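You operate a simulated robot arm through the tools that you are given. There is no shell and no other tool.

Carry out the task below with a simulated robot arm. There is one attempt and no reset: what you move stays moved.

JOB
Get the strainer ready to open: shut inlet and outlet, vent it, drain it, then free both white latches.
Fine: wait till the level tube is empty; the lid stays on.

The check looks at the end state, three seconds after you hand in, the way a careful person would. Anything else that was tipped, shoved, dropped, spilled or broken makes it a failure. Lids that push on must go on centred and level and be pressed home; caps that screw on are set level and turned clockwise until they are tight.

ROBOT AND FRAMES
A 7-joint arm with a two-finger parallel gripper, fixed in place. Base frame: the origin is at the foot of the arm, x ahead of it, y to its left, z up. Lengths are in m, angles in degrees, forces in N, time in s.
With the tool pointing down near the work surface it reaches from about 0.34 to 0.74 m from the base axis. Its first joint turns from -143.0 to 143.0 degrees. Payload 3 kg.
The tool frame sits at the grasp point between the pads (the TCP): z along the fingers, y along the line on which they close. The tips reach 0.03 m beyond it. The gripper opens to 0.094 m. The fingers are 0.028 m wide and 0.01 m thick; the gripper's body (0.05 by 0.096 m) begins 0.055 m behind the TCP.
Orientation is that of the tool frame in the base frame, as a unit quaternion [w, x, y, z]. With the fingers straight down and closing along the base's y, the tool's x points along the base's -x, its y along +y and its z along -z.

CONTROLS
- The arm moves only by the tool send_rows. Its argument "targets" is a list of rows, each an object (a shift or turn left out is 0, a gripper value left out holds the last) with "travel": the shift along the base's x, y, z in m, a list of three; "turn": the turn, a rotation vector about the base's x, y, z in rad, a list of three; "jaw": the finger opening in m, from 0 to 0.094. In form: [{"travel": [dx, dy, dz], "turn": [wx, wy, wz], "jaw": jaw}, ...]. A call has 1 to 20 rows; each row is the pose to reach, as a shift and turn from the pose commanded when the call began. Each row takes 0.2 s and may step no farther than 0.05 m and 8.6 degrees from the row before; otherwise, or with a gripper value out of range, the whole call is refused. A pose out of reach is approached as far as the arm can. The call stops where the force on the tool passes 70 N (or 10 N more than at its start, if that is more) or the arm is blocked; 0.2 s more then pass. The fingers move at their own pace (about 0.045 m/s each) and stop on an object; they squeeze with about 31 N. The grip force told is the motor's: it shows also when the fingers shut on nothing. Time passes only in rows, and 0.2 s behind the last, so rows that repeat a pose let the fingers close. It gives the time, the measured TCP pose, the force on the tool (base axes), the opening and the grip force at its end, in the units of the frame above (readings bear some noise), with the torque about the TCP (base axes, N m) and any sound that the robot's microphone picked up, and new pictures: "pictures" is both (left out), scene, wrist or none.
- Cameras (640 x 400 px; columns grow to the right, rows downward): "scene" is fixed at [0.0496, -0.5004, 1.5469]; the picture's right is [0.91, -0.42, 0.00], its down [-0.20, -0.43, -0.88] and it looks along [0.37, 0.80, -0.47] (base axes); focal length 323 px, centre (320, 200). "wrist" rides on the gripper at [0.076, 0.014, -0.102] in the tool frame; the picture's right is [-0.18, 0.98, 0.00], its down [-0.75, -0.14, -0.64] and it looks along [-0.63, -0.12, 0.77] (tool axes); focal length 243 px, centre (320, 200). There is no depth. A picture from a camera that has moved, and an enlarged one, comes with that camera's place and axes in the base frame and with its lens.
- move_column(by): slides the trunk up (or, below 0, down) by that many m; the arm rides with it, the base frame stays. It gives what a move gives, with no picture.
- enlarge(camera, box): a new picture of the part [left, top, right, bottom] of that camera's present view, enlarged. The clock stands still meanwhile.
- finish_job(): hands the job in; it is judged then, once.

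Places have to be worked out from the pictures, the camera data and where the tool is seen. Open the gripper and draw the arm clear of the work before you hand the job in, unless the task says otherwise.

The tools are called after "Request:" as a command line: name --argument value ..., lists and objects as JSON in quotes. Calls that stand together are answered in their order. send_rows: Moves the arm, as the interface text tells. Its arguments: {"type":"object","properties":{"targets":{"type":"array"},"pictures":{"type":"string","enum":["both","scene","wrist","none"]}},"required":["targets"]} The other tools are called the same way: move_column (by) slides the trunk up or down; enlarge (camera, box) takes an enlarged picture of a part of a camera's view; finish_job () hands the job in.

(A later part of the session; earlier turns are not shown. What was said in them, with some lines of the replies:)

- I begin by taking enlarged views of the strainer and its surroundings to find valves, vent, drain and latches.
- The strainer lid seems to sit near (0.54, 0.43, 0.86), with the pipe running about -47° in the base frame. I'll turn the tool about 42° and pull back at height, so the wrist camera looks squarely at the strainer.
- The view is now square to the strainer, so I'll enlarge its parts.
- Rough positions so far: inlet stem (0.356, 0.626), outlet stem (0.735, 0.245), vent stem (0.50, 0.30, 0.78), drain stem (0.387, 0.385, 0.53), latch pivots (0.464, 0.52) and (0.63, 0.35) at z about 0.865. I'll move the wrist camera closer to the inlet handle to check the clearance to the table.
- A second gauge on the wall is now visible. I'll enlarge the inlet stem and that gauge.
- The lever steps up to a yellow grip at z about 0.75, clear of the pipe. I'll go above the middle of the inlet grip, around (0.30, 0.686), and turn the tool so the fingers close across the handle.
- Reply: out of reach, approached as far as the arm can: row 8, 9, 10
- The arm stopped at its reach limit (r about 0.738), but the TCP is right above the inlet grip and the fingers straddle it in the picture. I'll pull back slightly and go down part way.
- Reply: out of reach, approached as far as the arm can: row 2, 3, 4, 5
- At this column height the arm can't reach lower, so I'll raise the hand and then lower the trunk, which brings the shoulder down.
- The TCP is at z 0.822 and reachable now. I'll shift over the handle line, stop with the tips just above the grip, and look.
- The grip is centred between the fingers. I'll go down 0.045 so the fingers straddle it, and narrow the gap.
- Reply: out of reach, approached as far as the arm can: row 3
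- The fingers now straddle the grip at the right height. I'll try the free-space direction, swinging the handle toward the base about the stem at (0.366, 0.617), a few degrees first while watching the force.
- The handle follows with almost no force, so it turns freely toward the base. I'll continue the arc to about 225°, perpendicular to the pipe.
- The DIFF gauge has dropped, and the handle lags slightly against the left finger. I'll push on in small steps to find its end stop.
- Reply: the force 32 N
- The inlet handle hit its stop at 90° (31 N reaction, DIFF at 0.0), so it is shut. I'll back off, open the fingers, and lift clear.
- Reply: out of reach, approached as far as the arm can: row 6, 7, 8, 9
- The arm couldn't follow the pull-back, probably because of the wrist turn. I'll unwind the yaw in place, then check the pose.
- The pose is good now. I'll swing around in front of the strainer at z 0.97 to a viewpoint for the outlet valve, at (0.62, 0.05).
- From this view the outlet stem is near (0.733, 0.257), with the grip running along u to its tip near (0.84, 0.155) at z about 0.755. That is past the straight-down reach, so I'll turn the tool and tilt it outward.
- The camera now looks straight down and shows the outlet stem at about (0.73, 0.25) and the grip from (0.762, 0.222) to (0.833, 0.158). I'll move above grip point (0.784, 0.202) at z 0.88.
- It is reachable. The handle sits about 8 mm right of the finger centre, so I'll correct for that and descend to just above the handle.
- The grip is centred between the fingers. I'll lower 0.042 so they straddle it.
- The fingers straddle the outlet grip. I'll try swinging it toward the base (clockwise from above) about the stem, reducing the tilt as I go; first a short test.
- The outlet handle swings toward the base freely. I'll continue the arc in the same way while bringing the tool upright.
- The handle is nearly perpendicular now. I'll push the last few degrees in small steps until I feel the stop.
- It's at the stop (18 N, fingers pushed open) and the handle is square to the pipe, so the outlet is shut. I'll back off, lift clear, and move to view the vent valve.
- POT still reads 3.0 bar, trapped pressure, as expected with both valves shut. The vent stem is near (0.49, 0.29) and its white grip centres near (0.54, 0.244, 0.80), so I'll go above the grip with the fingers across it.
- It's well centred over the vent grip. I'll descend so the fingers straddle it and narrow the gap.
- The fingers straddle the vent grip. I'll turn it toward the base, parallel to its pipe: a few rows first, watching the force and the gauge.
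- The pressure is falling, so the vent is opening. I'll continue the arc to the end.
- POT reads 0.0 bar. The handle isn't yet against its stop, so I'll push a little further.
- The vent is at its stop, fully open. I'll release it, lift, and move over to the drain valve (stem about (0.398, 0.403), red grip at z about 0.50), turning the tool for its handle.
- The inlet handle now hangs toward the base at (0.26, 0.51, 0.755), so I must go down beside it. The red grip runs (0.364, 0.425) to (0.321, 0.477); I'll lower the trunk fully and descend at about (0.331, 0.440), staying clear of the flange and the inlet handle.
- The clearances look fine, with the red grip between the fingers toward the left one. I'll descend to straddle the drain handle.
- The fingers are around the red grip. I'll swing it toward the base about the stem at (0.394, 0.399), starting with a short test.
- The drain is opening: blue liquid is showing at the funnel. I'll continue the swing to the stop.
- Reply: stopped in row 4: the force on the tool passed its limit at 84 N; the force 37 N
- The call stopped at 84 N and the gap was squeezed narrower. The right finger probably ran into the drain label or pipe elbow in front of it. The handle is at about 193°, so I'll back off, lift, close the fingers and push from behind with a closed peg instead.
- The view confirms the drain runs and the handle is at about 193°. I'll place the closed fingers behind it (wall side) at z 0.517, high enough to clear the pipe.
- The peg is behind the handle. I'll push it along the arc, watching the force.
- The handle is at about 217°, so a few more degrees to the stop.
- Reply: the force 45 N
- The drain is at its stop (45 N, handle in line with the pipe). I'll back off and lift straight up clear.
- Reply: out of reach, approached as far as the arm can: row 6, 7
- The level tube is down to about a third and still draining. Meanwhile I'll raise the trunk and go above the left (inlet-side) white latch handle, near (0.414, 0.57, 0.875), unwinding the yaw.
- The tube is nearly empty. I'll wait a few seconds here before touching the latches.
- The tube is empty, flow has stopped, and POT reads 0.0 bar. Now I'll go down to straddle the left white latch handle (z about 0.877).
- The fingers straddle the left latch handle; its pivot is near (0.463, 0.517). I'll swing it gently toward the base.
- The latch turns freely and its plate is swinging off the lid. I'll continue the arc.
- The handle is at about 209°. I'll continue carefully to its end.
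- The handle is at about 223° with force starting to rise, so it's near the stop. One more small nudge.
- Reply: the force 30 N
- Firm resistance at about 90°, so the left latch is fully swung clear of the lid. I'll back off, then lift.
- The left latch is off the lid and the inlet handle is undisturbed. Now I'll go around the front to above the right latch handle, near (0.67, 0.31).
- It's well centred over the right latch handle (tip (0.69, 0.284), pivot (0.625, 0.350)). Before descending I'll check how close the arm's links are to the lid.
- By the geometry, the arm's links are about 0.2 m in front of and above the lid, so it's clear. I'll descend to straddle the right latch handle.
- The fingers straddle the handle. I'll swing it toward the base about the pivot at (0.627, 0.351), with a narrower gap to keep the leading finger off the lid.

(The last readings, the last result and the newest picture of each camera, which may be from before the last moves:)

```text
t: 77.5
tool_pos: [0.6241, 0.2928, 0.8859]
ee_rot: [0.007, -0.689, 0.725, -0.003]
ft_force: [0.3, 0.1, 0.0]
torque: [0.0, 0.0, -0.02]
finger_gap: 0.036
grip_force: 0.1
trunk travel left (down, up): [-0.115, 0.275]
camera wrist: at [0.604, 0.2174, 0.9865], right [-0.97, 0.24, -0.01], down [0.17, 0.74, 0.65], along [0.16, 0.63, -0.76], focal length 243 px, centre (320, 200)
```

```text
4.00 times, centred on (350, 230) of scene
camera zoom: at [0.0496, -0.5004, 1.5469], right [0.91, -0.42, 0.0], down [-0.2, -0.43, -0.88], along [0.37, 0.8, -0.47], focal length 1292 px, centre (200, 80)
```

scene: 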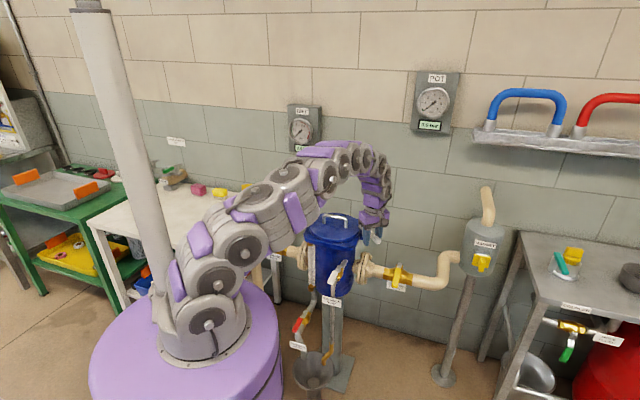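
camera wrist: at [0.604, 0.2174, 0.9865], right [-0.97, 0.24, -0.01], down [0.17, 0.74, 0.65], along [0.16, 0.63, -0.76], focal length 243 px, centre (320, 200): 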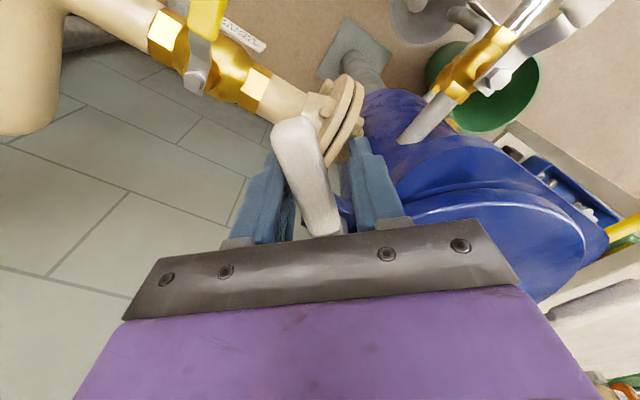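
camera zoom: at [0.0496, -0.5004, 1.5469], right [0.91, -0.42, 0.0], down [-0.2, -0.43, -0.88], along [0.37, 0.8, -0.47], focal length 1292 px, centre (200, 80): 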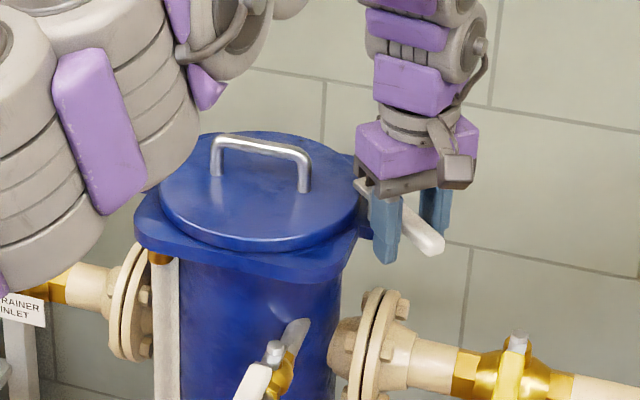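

It's turning freely. I'll continue the arc toward the stop.

Request:
send_rows --targets '[{"travel": [-0.0083, 0.001, 0], "turn": [0, 0, -0.13]}, {"travel": [-0.0164, 0.0032, 0], "turn": [0, 0, -0.26]}, {"travel": [-0.0241, 0.0064, 0], "turn": [0, 0, -0.39]}, {"travel": [-0.0313, 0.0108, 0], "turn": [0, 0, -0.5]}, {"travel": [-0.0378, 0.016, 0], "turn": [0, 0, -0.6]}]'

Request:
enlarge --camera "scene" --box '[290, 180, 410, 280]'

```text
t: 78.7
tool_pos: [0.5866, 0.3073, 0.8868]
ee_rot: [0.006, -0.443, 0.897, -0.003]
ft_force: [0.7, -4.6, -0.7]
torque: [-0.16, -0.06, 0.02]
finger_gap: 0.0337
grip_force: 0.0
trunk travel left (down, up): [-0.115, 0.275]
camera wrist: at [0.5272, 0.2558, 0.988], right [-0.67, 0.74, -0.01], down [0.56, 0.51, 0.65], along [0.49, 0.43, -0.76], focal length 243 px, centre (320, 200)
```

scene: 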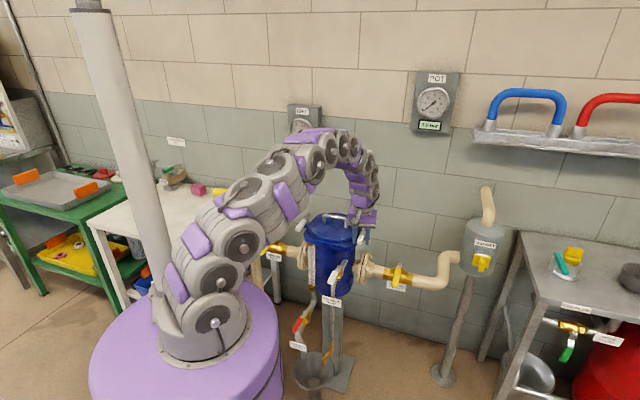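
wrist: 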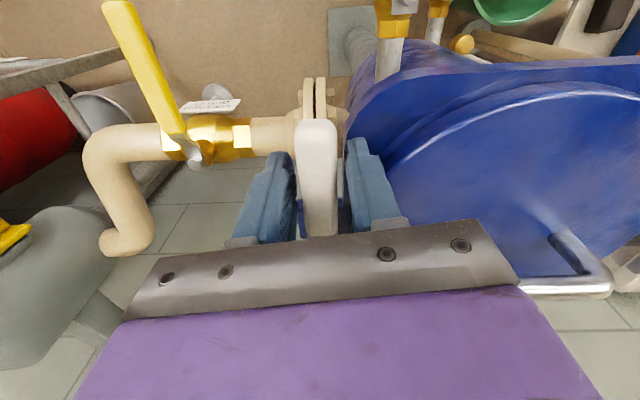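

```text
4.00 times, centred on (350, 230) of scene
camera zoom: at [0.0496, -0.5004, 1.5469], right [0.91, -0.42, 0.0], down [-0.2, -0.43, -0.88], along [0.37, 0.8, -0.47], focal length 1292 px, centre (200, 80)
```

zoom: 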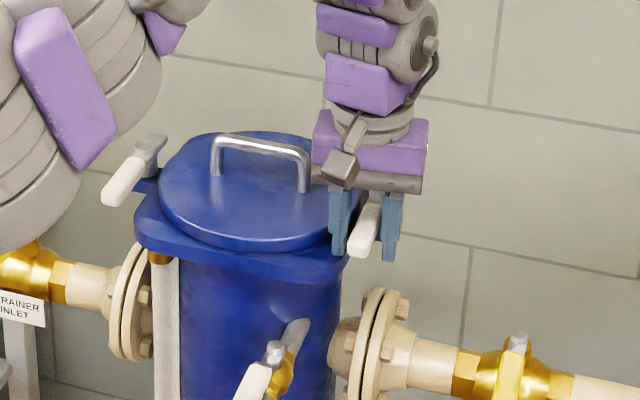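

The leading finger is just brushing the lid edge, and the handle is already at about -133°. I'll back away from the lid and lift to inspect.

Request:
send_rows --targets '[{"travel": [0.004, -0.004, 0]}, {"travel": [0.005, -0.005, 0.005]}, {"travel": [0.005, -0.005, 0.04]}, {"travel": [0.005, -0.005, 0.08]}, {"travel": [-0.02, -0.03, 0.12]}, {"travel": [-0.045, -0.055, 0.14]}, {"travel": [-0.07, -0.08, 0.15]}, {"travel": [-0.07, -0.08, 0.15]}]'

Request:
enlarge --camera "scene" --box '[290, 190, 390, 280]'

Request:
enlarge --camera "wrist" --box '[220, 60, 440, 240]'

```text
refused: row 5 steps farther than a row can; nothing moved
```

```text
4.44 times, centred on (340, 235) of scene
camera zoom: at [0.0496, -0.5004, 1.5469], right [0.91, -0.42, 0.0], down [-0.2, -0.43, -0.88], along [0.37, 0.8, -0.47], focal length 1436 px, centre (231, 44)
```

zoom: 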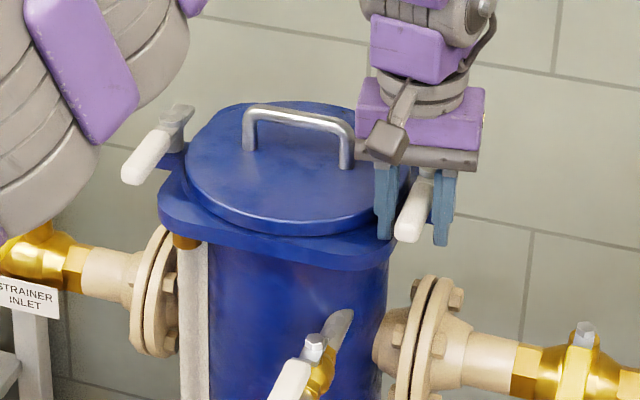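

```text
2.22 times, centred on (330, 150) of wrist
camera zoom: at [0.5272, 0.2558, 0.988], right [-0.67, 0.74, -0.01], down [0.56, 0.51, 0.65], along [0.49, 0.43, -0.76], focal length 539 px, centre (298, 311)
```

zoom: 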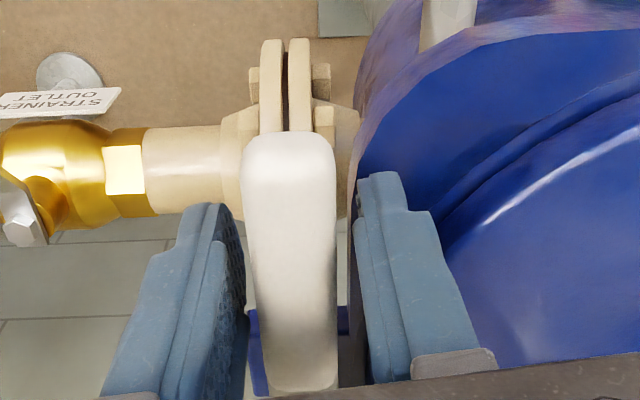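

The last call was refused for a too-large step, so I'll resend it with smaller steps.

Request:
send_rows --targets '[{"travel": [0.004, -0.004, 0]}, {"travel": [0.005, -0.005, 0.005]}, {"travel": [0.005, -0.005, 0.04]}, {"travel": [0.005, -0.005, 0.08]}, {"travel": [-0.01, -0.02, 0.11]}, {"travel": [-0.03, -0.04, 0.135]}, {"travel": [-0.055, -0.065, 0.15]}, {"travel": [-0.07, -0.08, 0.15]}, {"travel": [-0.07, -0.08, 0.15]}]'

Request:
enlarge --camera "scene" --box '[290, 190, 390, 280]'

Request:
enlarge --camera "wrist" --box '[220, 60, 440, 240]'

```text
t: 80.7
tool_pos: [0.5156, 0.2297, 1.0345]
ee_rot: [0.005, -0.444, 0.896, -0.004]
ft_force: [0.1, -0.4, 0.1]
torque: [-0.01, 0.01, 0.02]
finger_gap: 0.0359
grip_force: 0.0
trunk travel left (down, up): [-0.115, 0.275]
camera wrist: at [0.4568, 0.1789, 1.1355], right [-0.67, 0.74, -0.01], down [0.56, 0.52, 0.65], along [0.48, 0.43, -0.76], focal length 243 px, centre (320, 200)
```

scene: 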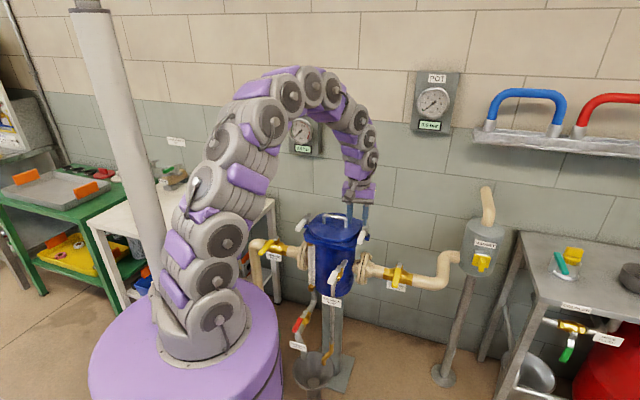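
wrist: 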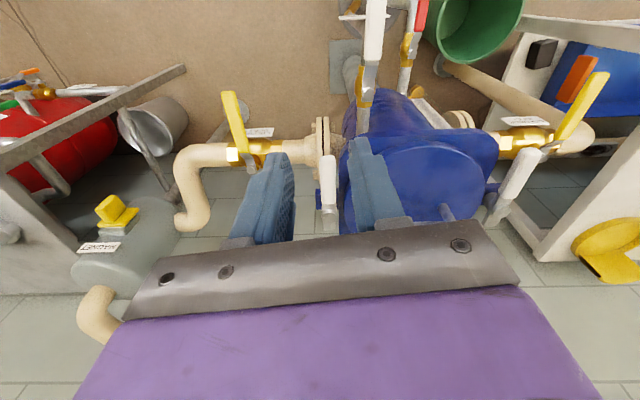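

```text
4.44 times, centred on (340, 235) of scene
camera zoom: at [0.0496, -0.5004, 1.5469], right [0.91, -0.42, 0.0], down [-0.2, -0.43, -0.88], along [0.37, 0.8, -0.47], focal length 1436 px, centre (231, 44)
```

zoom: 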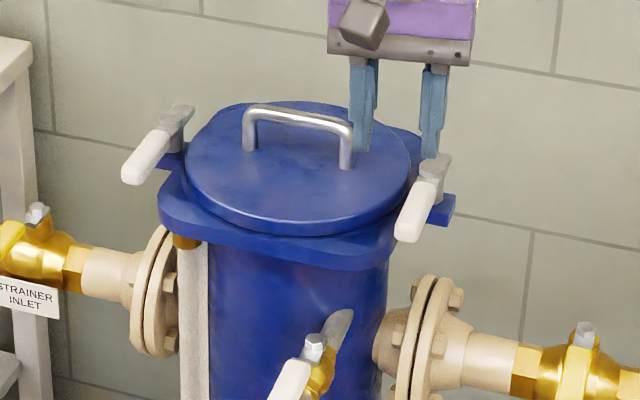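

```text
2.22 times, centred on (330, 150) of wrist
camera zoom: at [0.4568, 0.1789, 1.1355], right [-0.67, 0.74, -0.01], down [0.56, 0.52, 0.65], along [0.48, 0.43, -0.76], focal length 539 px, centre (298, 311)
```

zoom: 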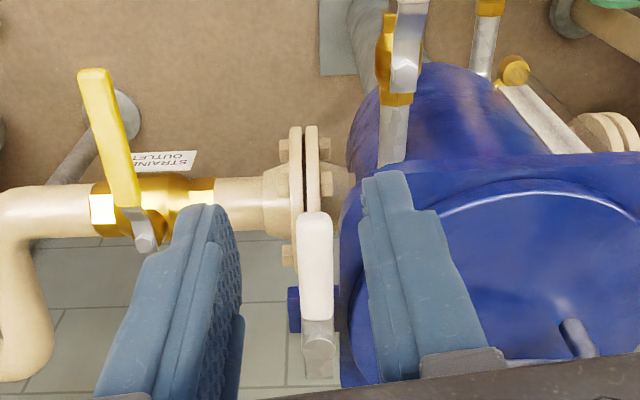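

Both latches stand square, clear of the lid (right one measures about 224°). I'll check the inlet handle, drain and vent once more before parking.

Request:
enlarge --camera "wrist" --box '[440, 40, 640, 200]'

Request:
enlarge --camera "wrist" --box '[320, 0, 480, 120]'

Request:
enlarge --camera "scene" --box '[230, 200, 430, 390]'

```text
2.50 times, centred on (540, 120) of wrist
camera zoom: at [0.4568, 0.1789, 1.1355], right [-0.67, 0.74, -0.01], down [0.56, 0.52, 0.65], along [0.48, 0.43, -0.76], focal length 606 px, centre (-230, 400)
```

zoom: 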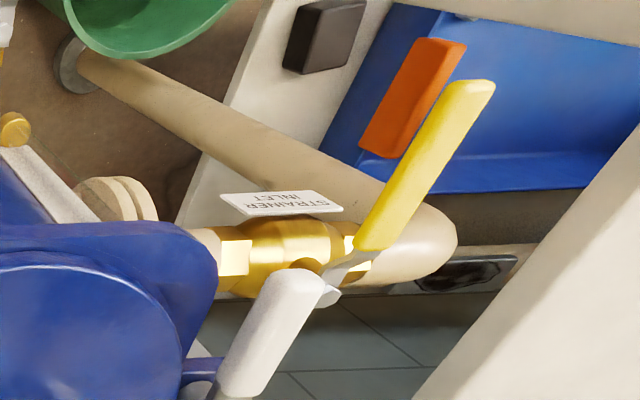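

```text
3.33 times, centred on (400, 60) of wrist
camera zoom: at [0.4568, 0.1789, 1.1355], right [-0.67, 0.74, -0.01], down [0.56, 0.52, 0.65], along [0.48, 0.43, -0.76], focal length 809 px, centre (53, 667)
```

zoom: 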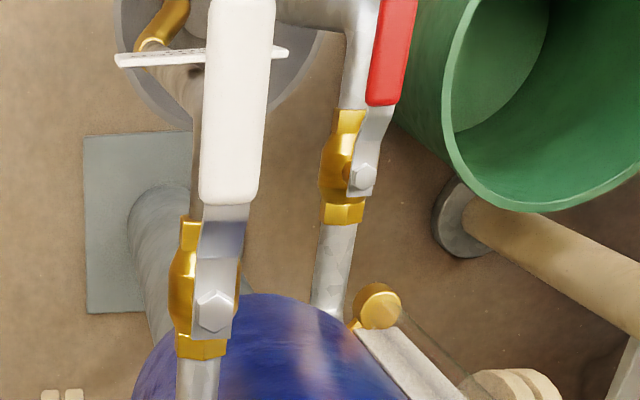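

```text
2.11 times, centred on (330, 295) of scene
camera zoom: at [0.0496, -0.5004, 1.5469], right [0.91, -0.42, 0.0], down [-0.2, -0.43, -0.88], along [0.37, 0.8, -0.47], focal length 680 px, centre (299, 0)
```

zoom: 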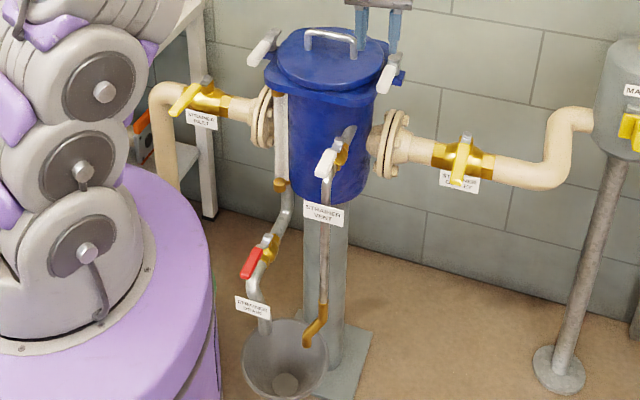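

All handles look right: inlet and outlet across the pipe, vent and drain in line, tube empty. I'll open the gripper and draw back toward the base, turning to look squarely at the inlet handle for a final check.

Request:
send_rows --targets '[{"travel": [-0.03, 0.015, 0.01], "turn": [0, 0, 0.07], "jaw": 0.06}, {"travel": [-0.06, 0.03, 0.02], "turn": [0, 0, 0.14], "jaw": 0.09}, {"travel": [-0.095, 0.047, 0.03], "turn": [0, 0, 0.21], "jaw": 0.09}, {"travel": [-0.13, 0.065, 0.04], "turn": [0, 0, 0.28], "jaw": 0.09}, {"travel": [-0.165, 0.083, 0.04], "turn": [0, 0, 0.35], "jaw": 0.09}, {"travel": [-0.19, 0.1, 0.04], "turn": [0, 0, 0.42], "jaw": 0.09}, {"travel": [-0.19, 0.1, 0.04], "turn": [0, 0, 0.42], "jaw": 0.09}]'

Request:
enlarge --camera "wrist" --box '[240, 40, 440, 220]'

Request:
enlarge --camera "scene" --box '[270, 70, 460, 160]'

Request:
enlarge --camera "scene" --box '[240, 190, 420, 310]'

```text
t: 82.3
tool_pos: [0.3262, 0.3262, 1.0759]
ee_rot: [0.005, -0.621, 0.784, -0.002]
ft_force: [0.3, 0.1, -0.1]
torque: [0.02, -0.03, 0.01]
finger_gap: 0.0898
grip_force: 0.0
trunk travel left (down, up): [-0.115, 0.275]
camera wrist: at [0.2931, 0.2538, 1.1771], right [-0.91, 0.4, -0.01], down [0.3, 0.7, 0.65], along [0.27, 0.59, -0.76], focal length 243 px, centre (320, 200)
```

scene: 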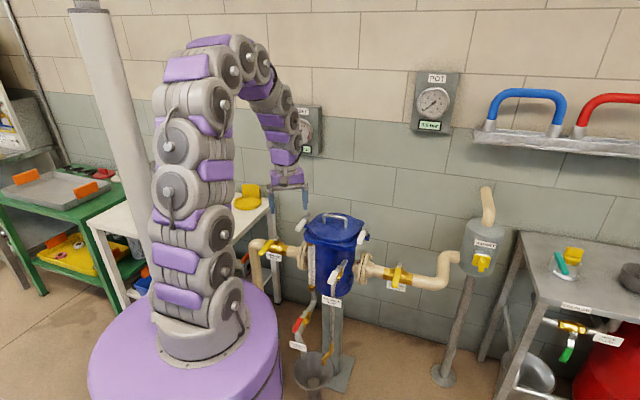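
wrist: 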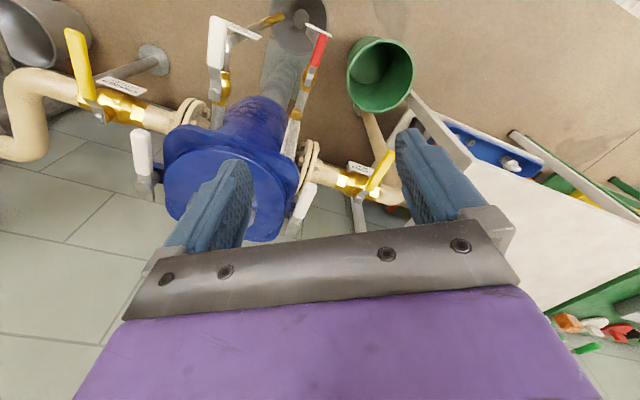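

```text
2.22 times, centred on (340, 130) of wrist
camera zoom: at [0.2931, 0.2538, 1.1771], right [-0.91, 0.4, -0.01], down [0.3, 0.7, 0.65], along [0.27, 0.59, -0.76], focal length 539 px, centre (276, 356)
```

zoom: 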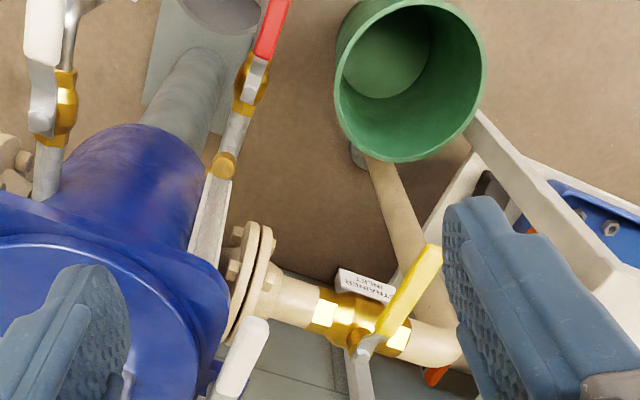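

```text
3.37 times, centred on (365, 115) of scene
camera zoom: at [0.0496, -0.5004, 1.5469], right [0.91, -0.42, 0.0], down [-0.2, -0.43, -0.88], along [0.37, 0.8, -0.47], focal length 1088 px, centre (168, 486)
```

zoom: 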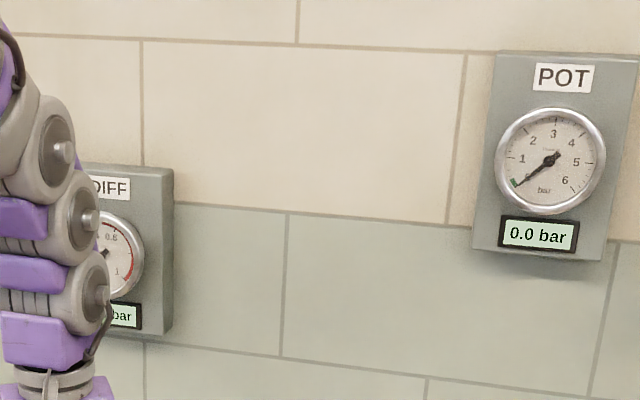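

```text
3.33 times, centred on (330, 250) of scene
camera zoom: at [0.0496, -0.5004, 1.5469], right [0.91, -0.42, 0.0], down [-0.2, -0.43, -0.88], along [0.37, 0.8, -0.47], focal length 1077 px, centre (287, 33)
```

zoom: 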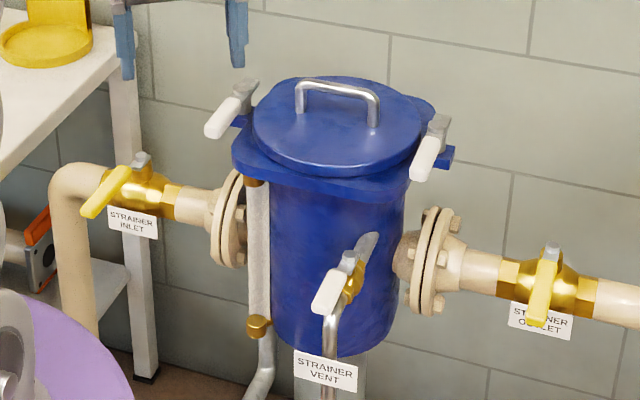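

Everything checks out: inlet and outlet across the pipe, vent and drain open, POT 0.0 bar, tube empty, both latches off the lid, lid still on. I'll raise the open gripper further clear, then hand in.

Request:
send_rows --targets '[{"travel": [-0.01, -0.02, 0.04], "jaw": 0.09}, {"travel": [-0.02, -0.045, 0.075], "jaw": 0.09}, {"travel": [-0.02, -0.075, 0.1], "jaw": 0.09}, {"travel": [-0.02, -0.075, 0.1], "jaw": 0.09}]' --pictures "scene"

```text
t: 83.3
tool_pos: [0.3064, 0.2539, 1.1775]
ee_rot: [0.005, -0.621, 0.784, -0.003]
ft_force: [0.6, 0.4, -0.2]
torque: [0.0, 0.0, 0.0]
finger_gap: 0.0899
grip_force: 0.0
trunk travel left (down, up): [-0.115, 0.275]
```

scene: 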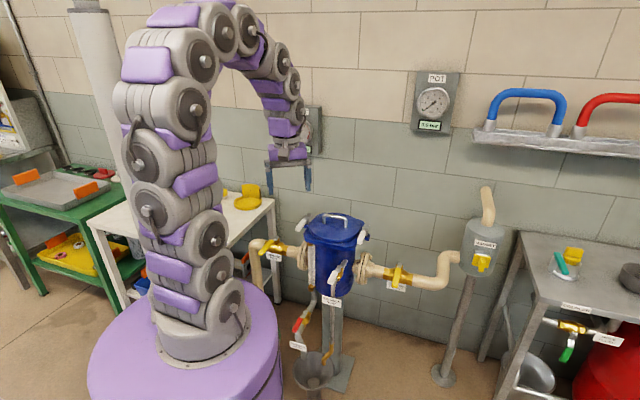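

The arm is clear, the gripper is open, and the strainer is in the required state. I'm handing the job in.

Request:
finish_job

```text
The job is handed in.
```

The strainer is ready to open and the job is handed in; the result of the check hasn't come back.

- **Inlet and outlet:** both are shut, each handle turned a quarter turn to its stop and now square to the pipe.
- **Vent:** it is open. The POT gauge fell from 3.0 to 0.0 bar.
- **Drain:** it is open. I waited until the level tube was empty and the flow into the funnel had stopped before touching the latches.
- **Latches:** both white latches are swung about 90° and stand clear of the lid. The left one met its stop. I stopped the right one when a finger brushed the lid edge, so I didn't feel its stop.
- **Lid:** it is still on.

While I was turning the drain handle, a finger hit something at 84 N, probably the drain label or the pipe elbow. I backed off and finished the turn by pushing from behind the handle. Neither the label nor the pipe looked moved or bent in later pictures. Nothing else was moved, and the arm is drawn back with the gripper open.
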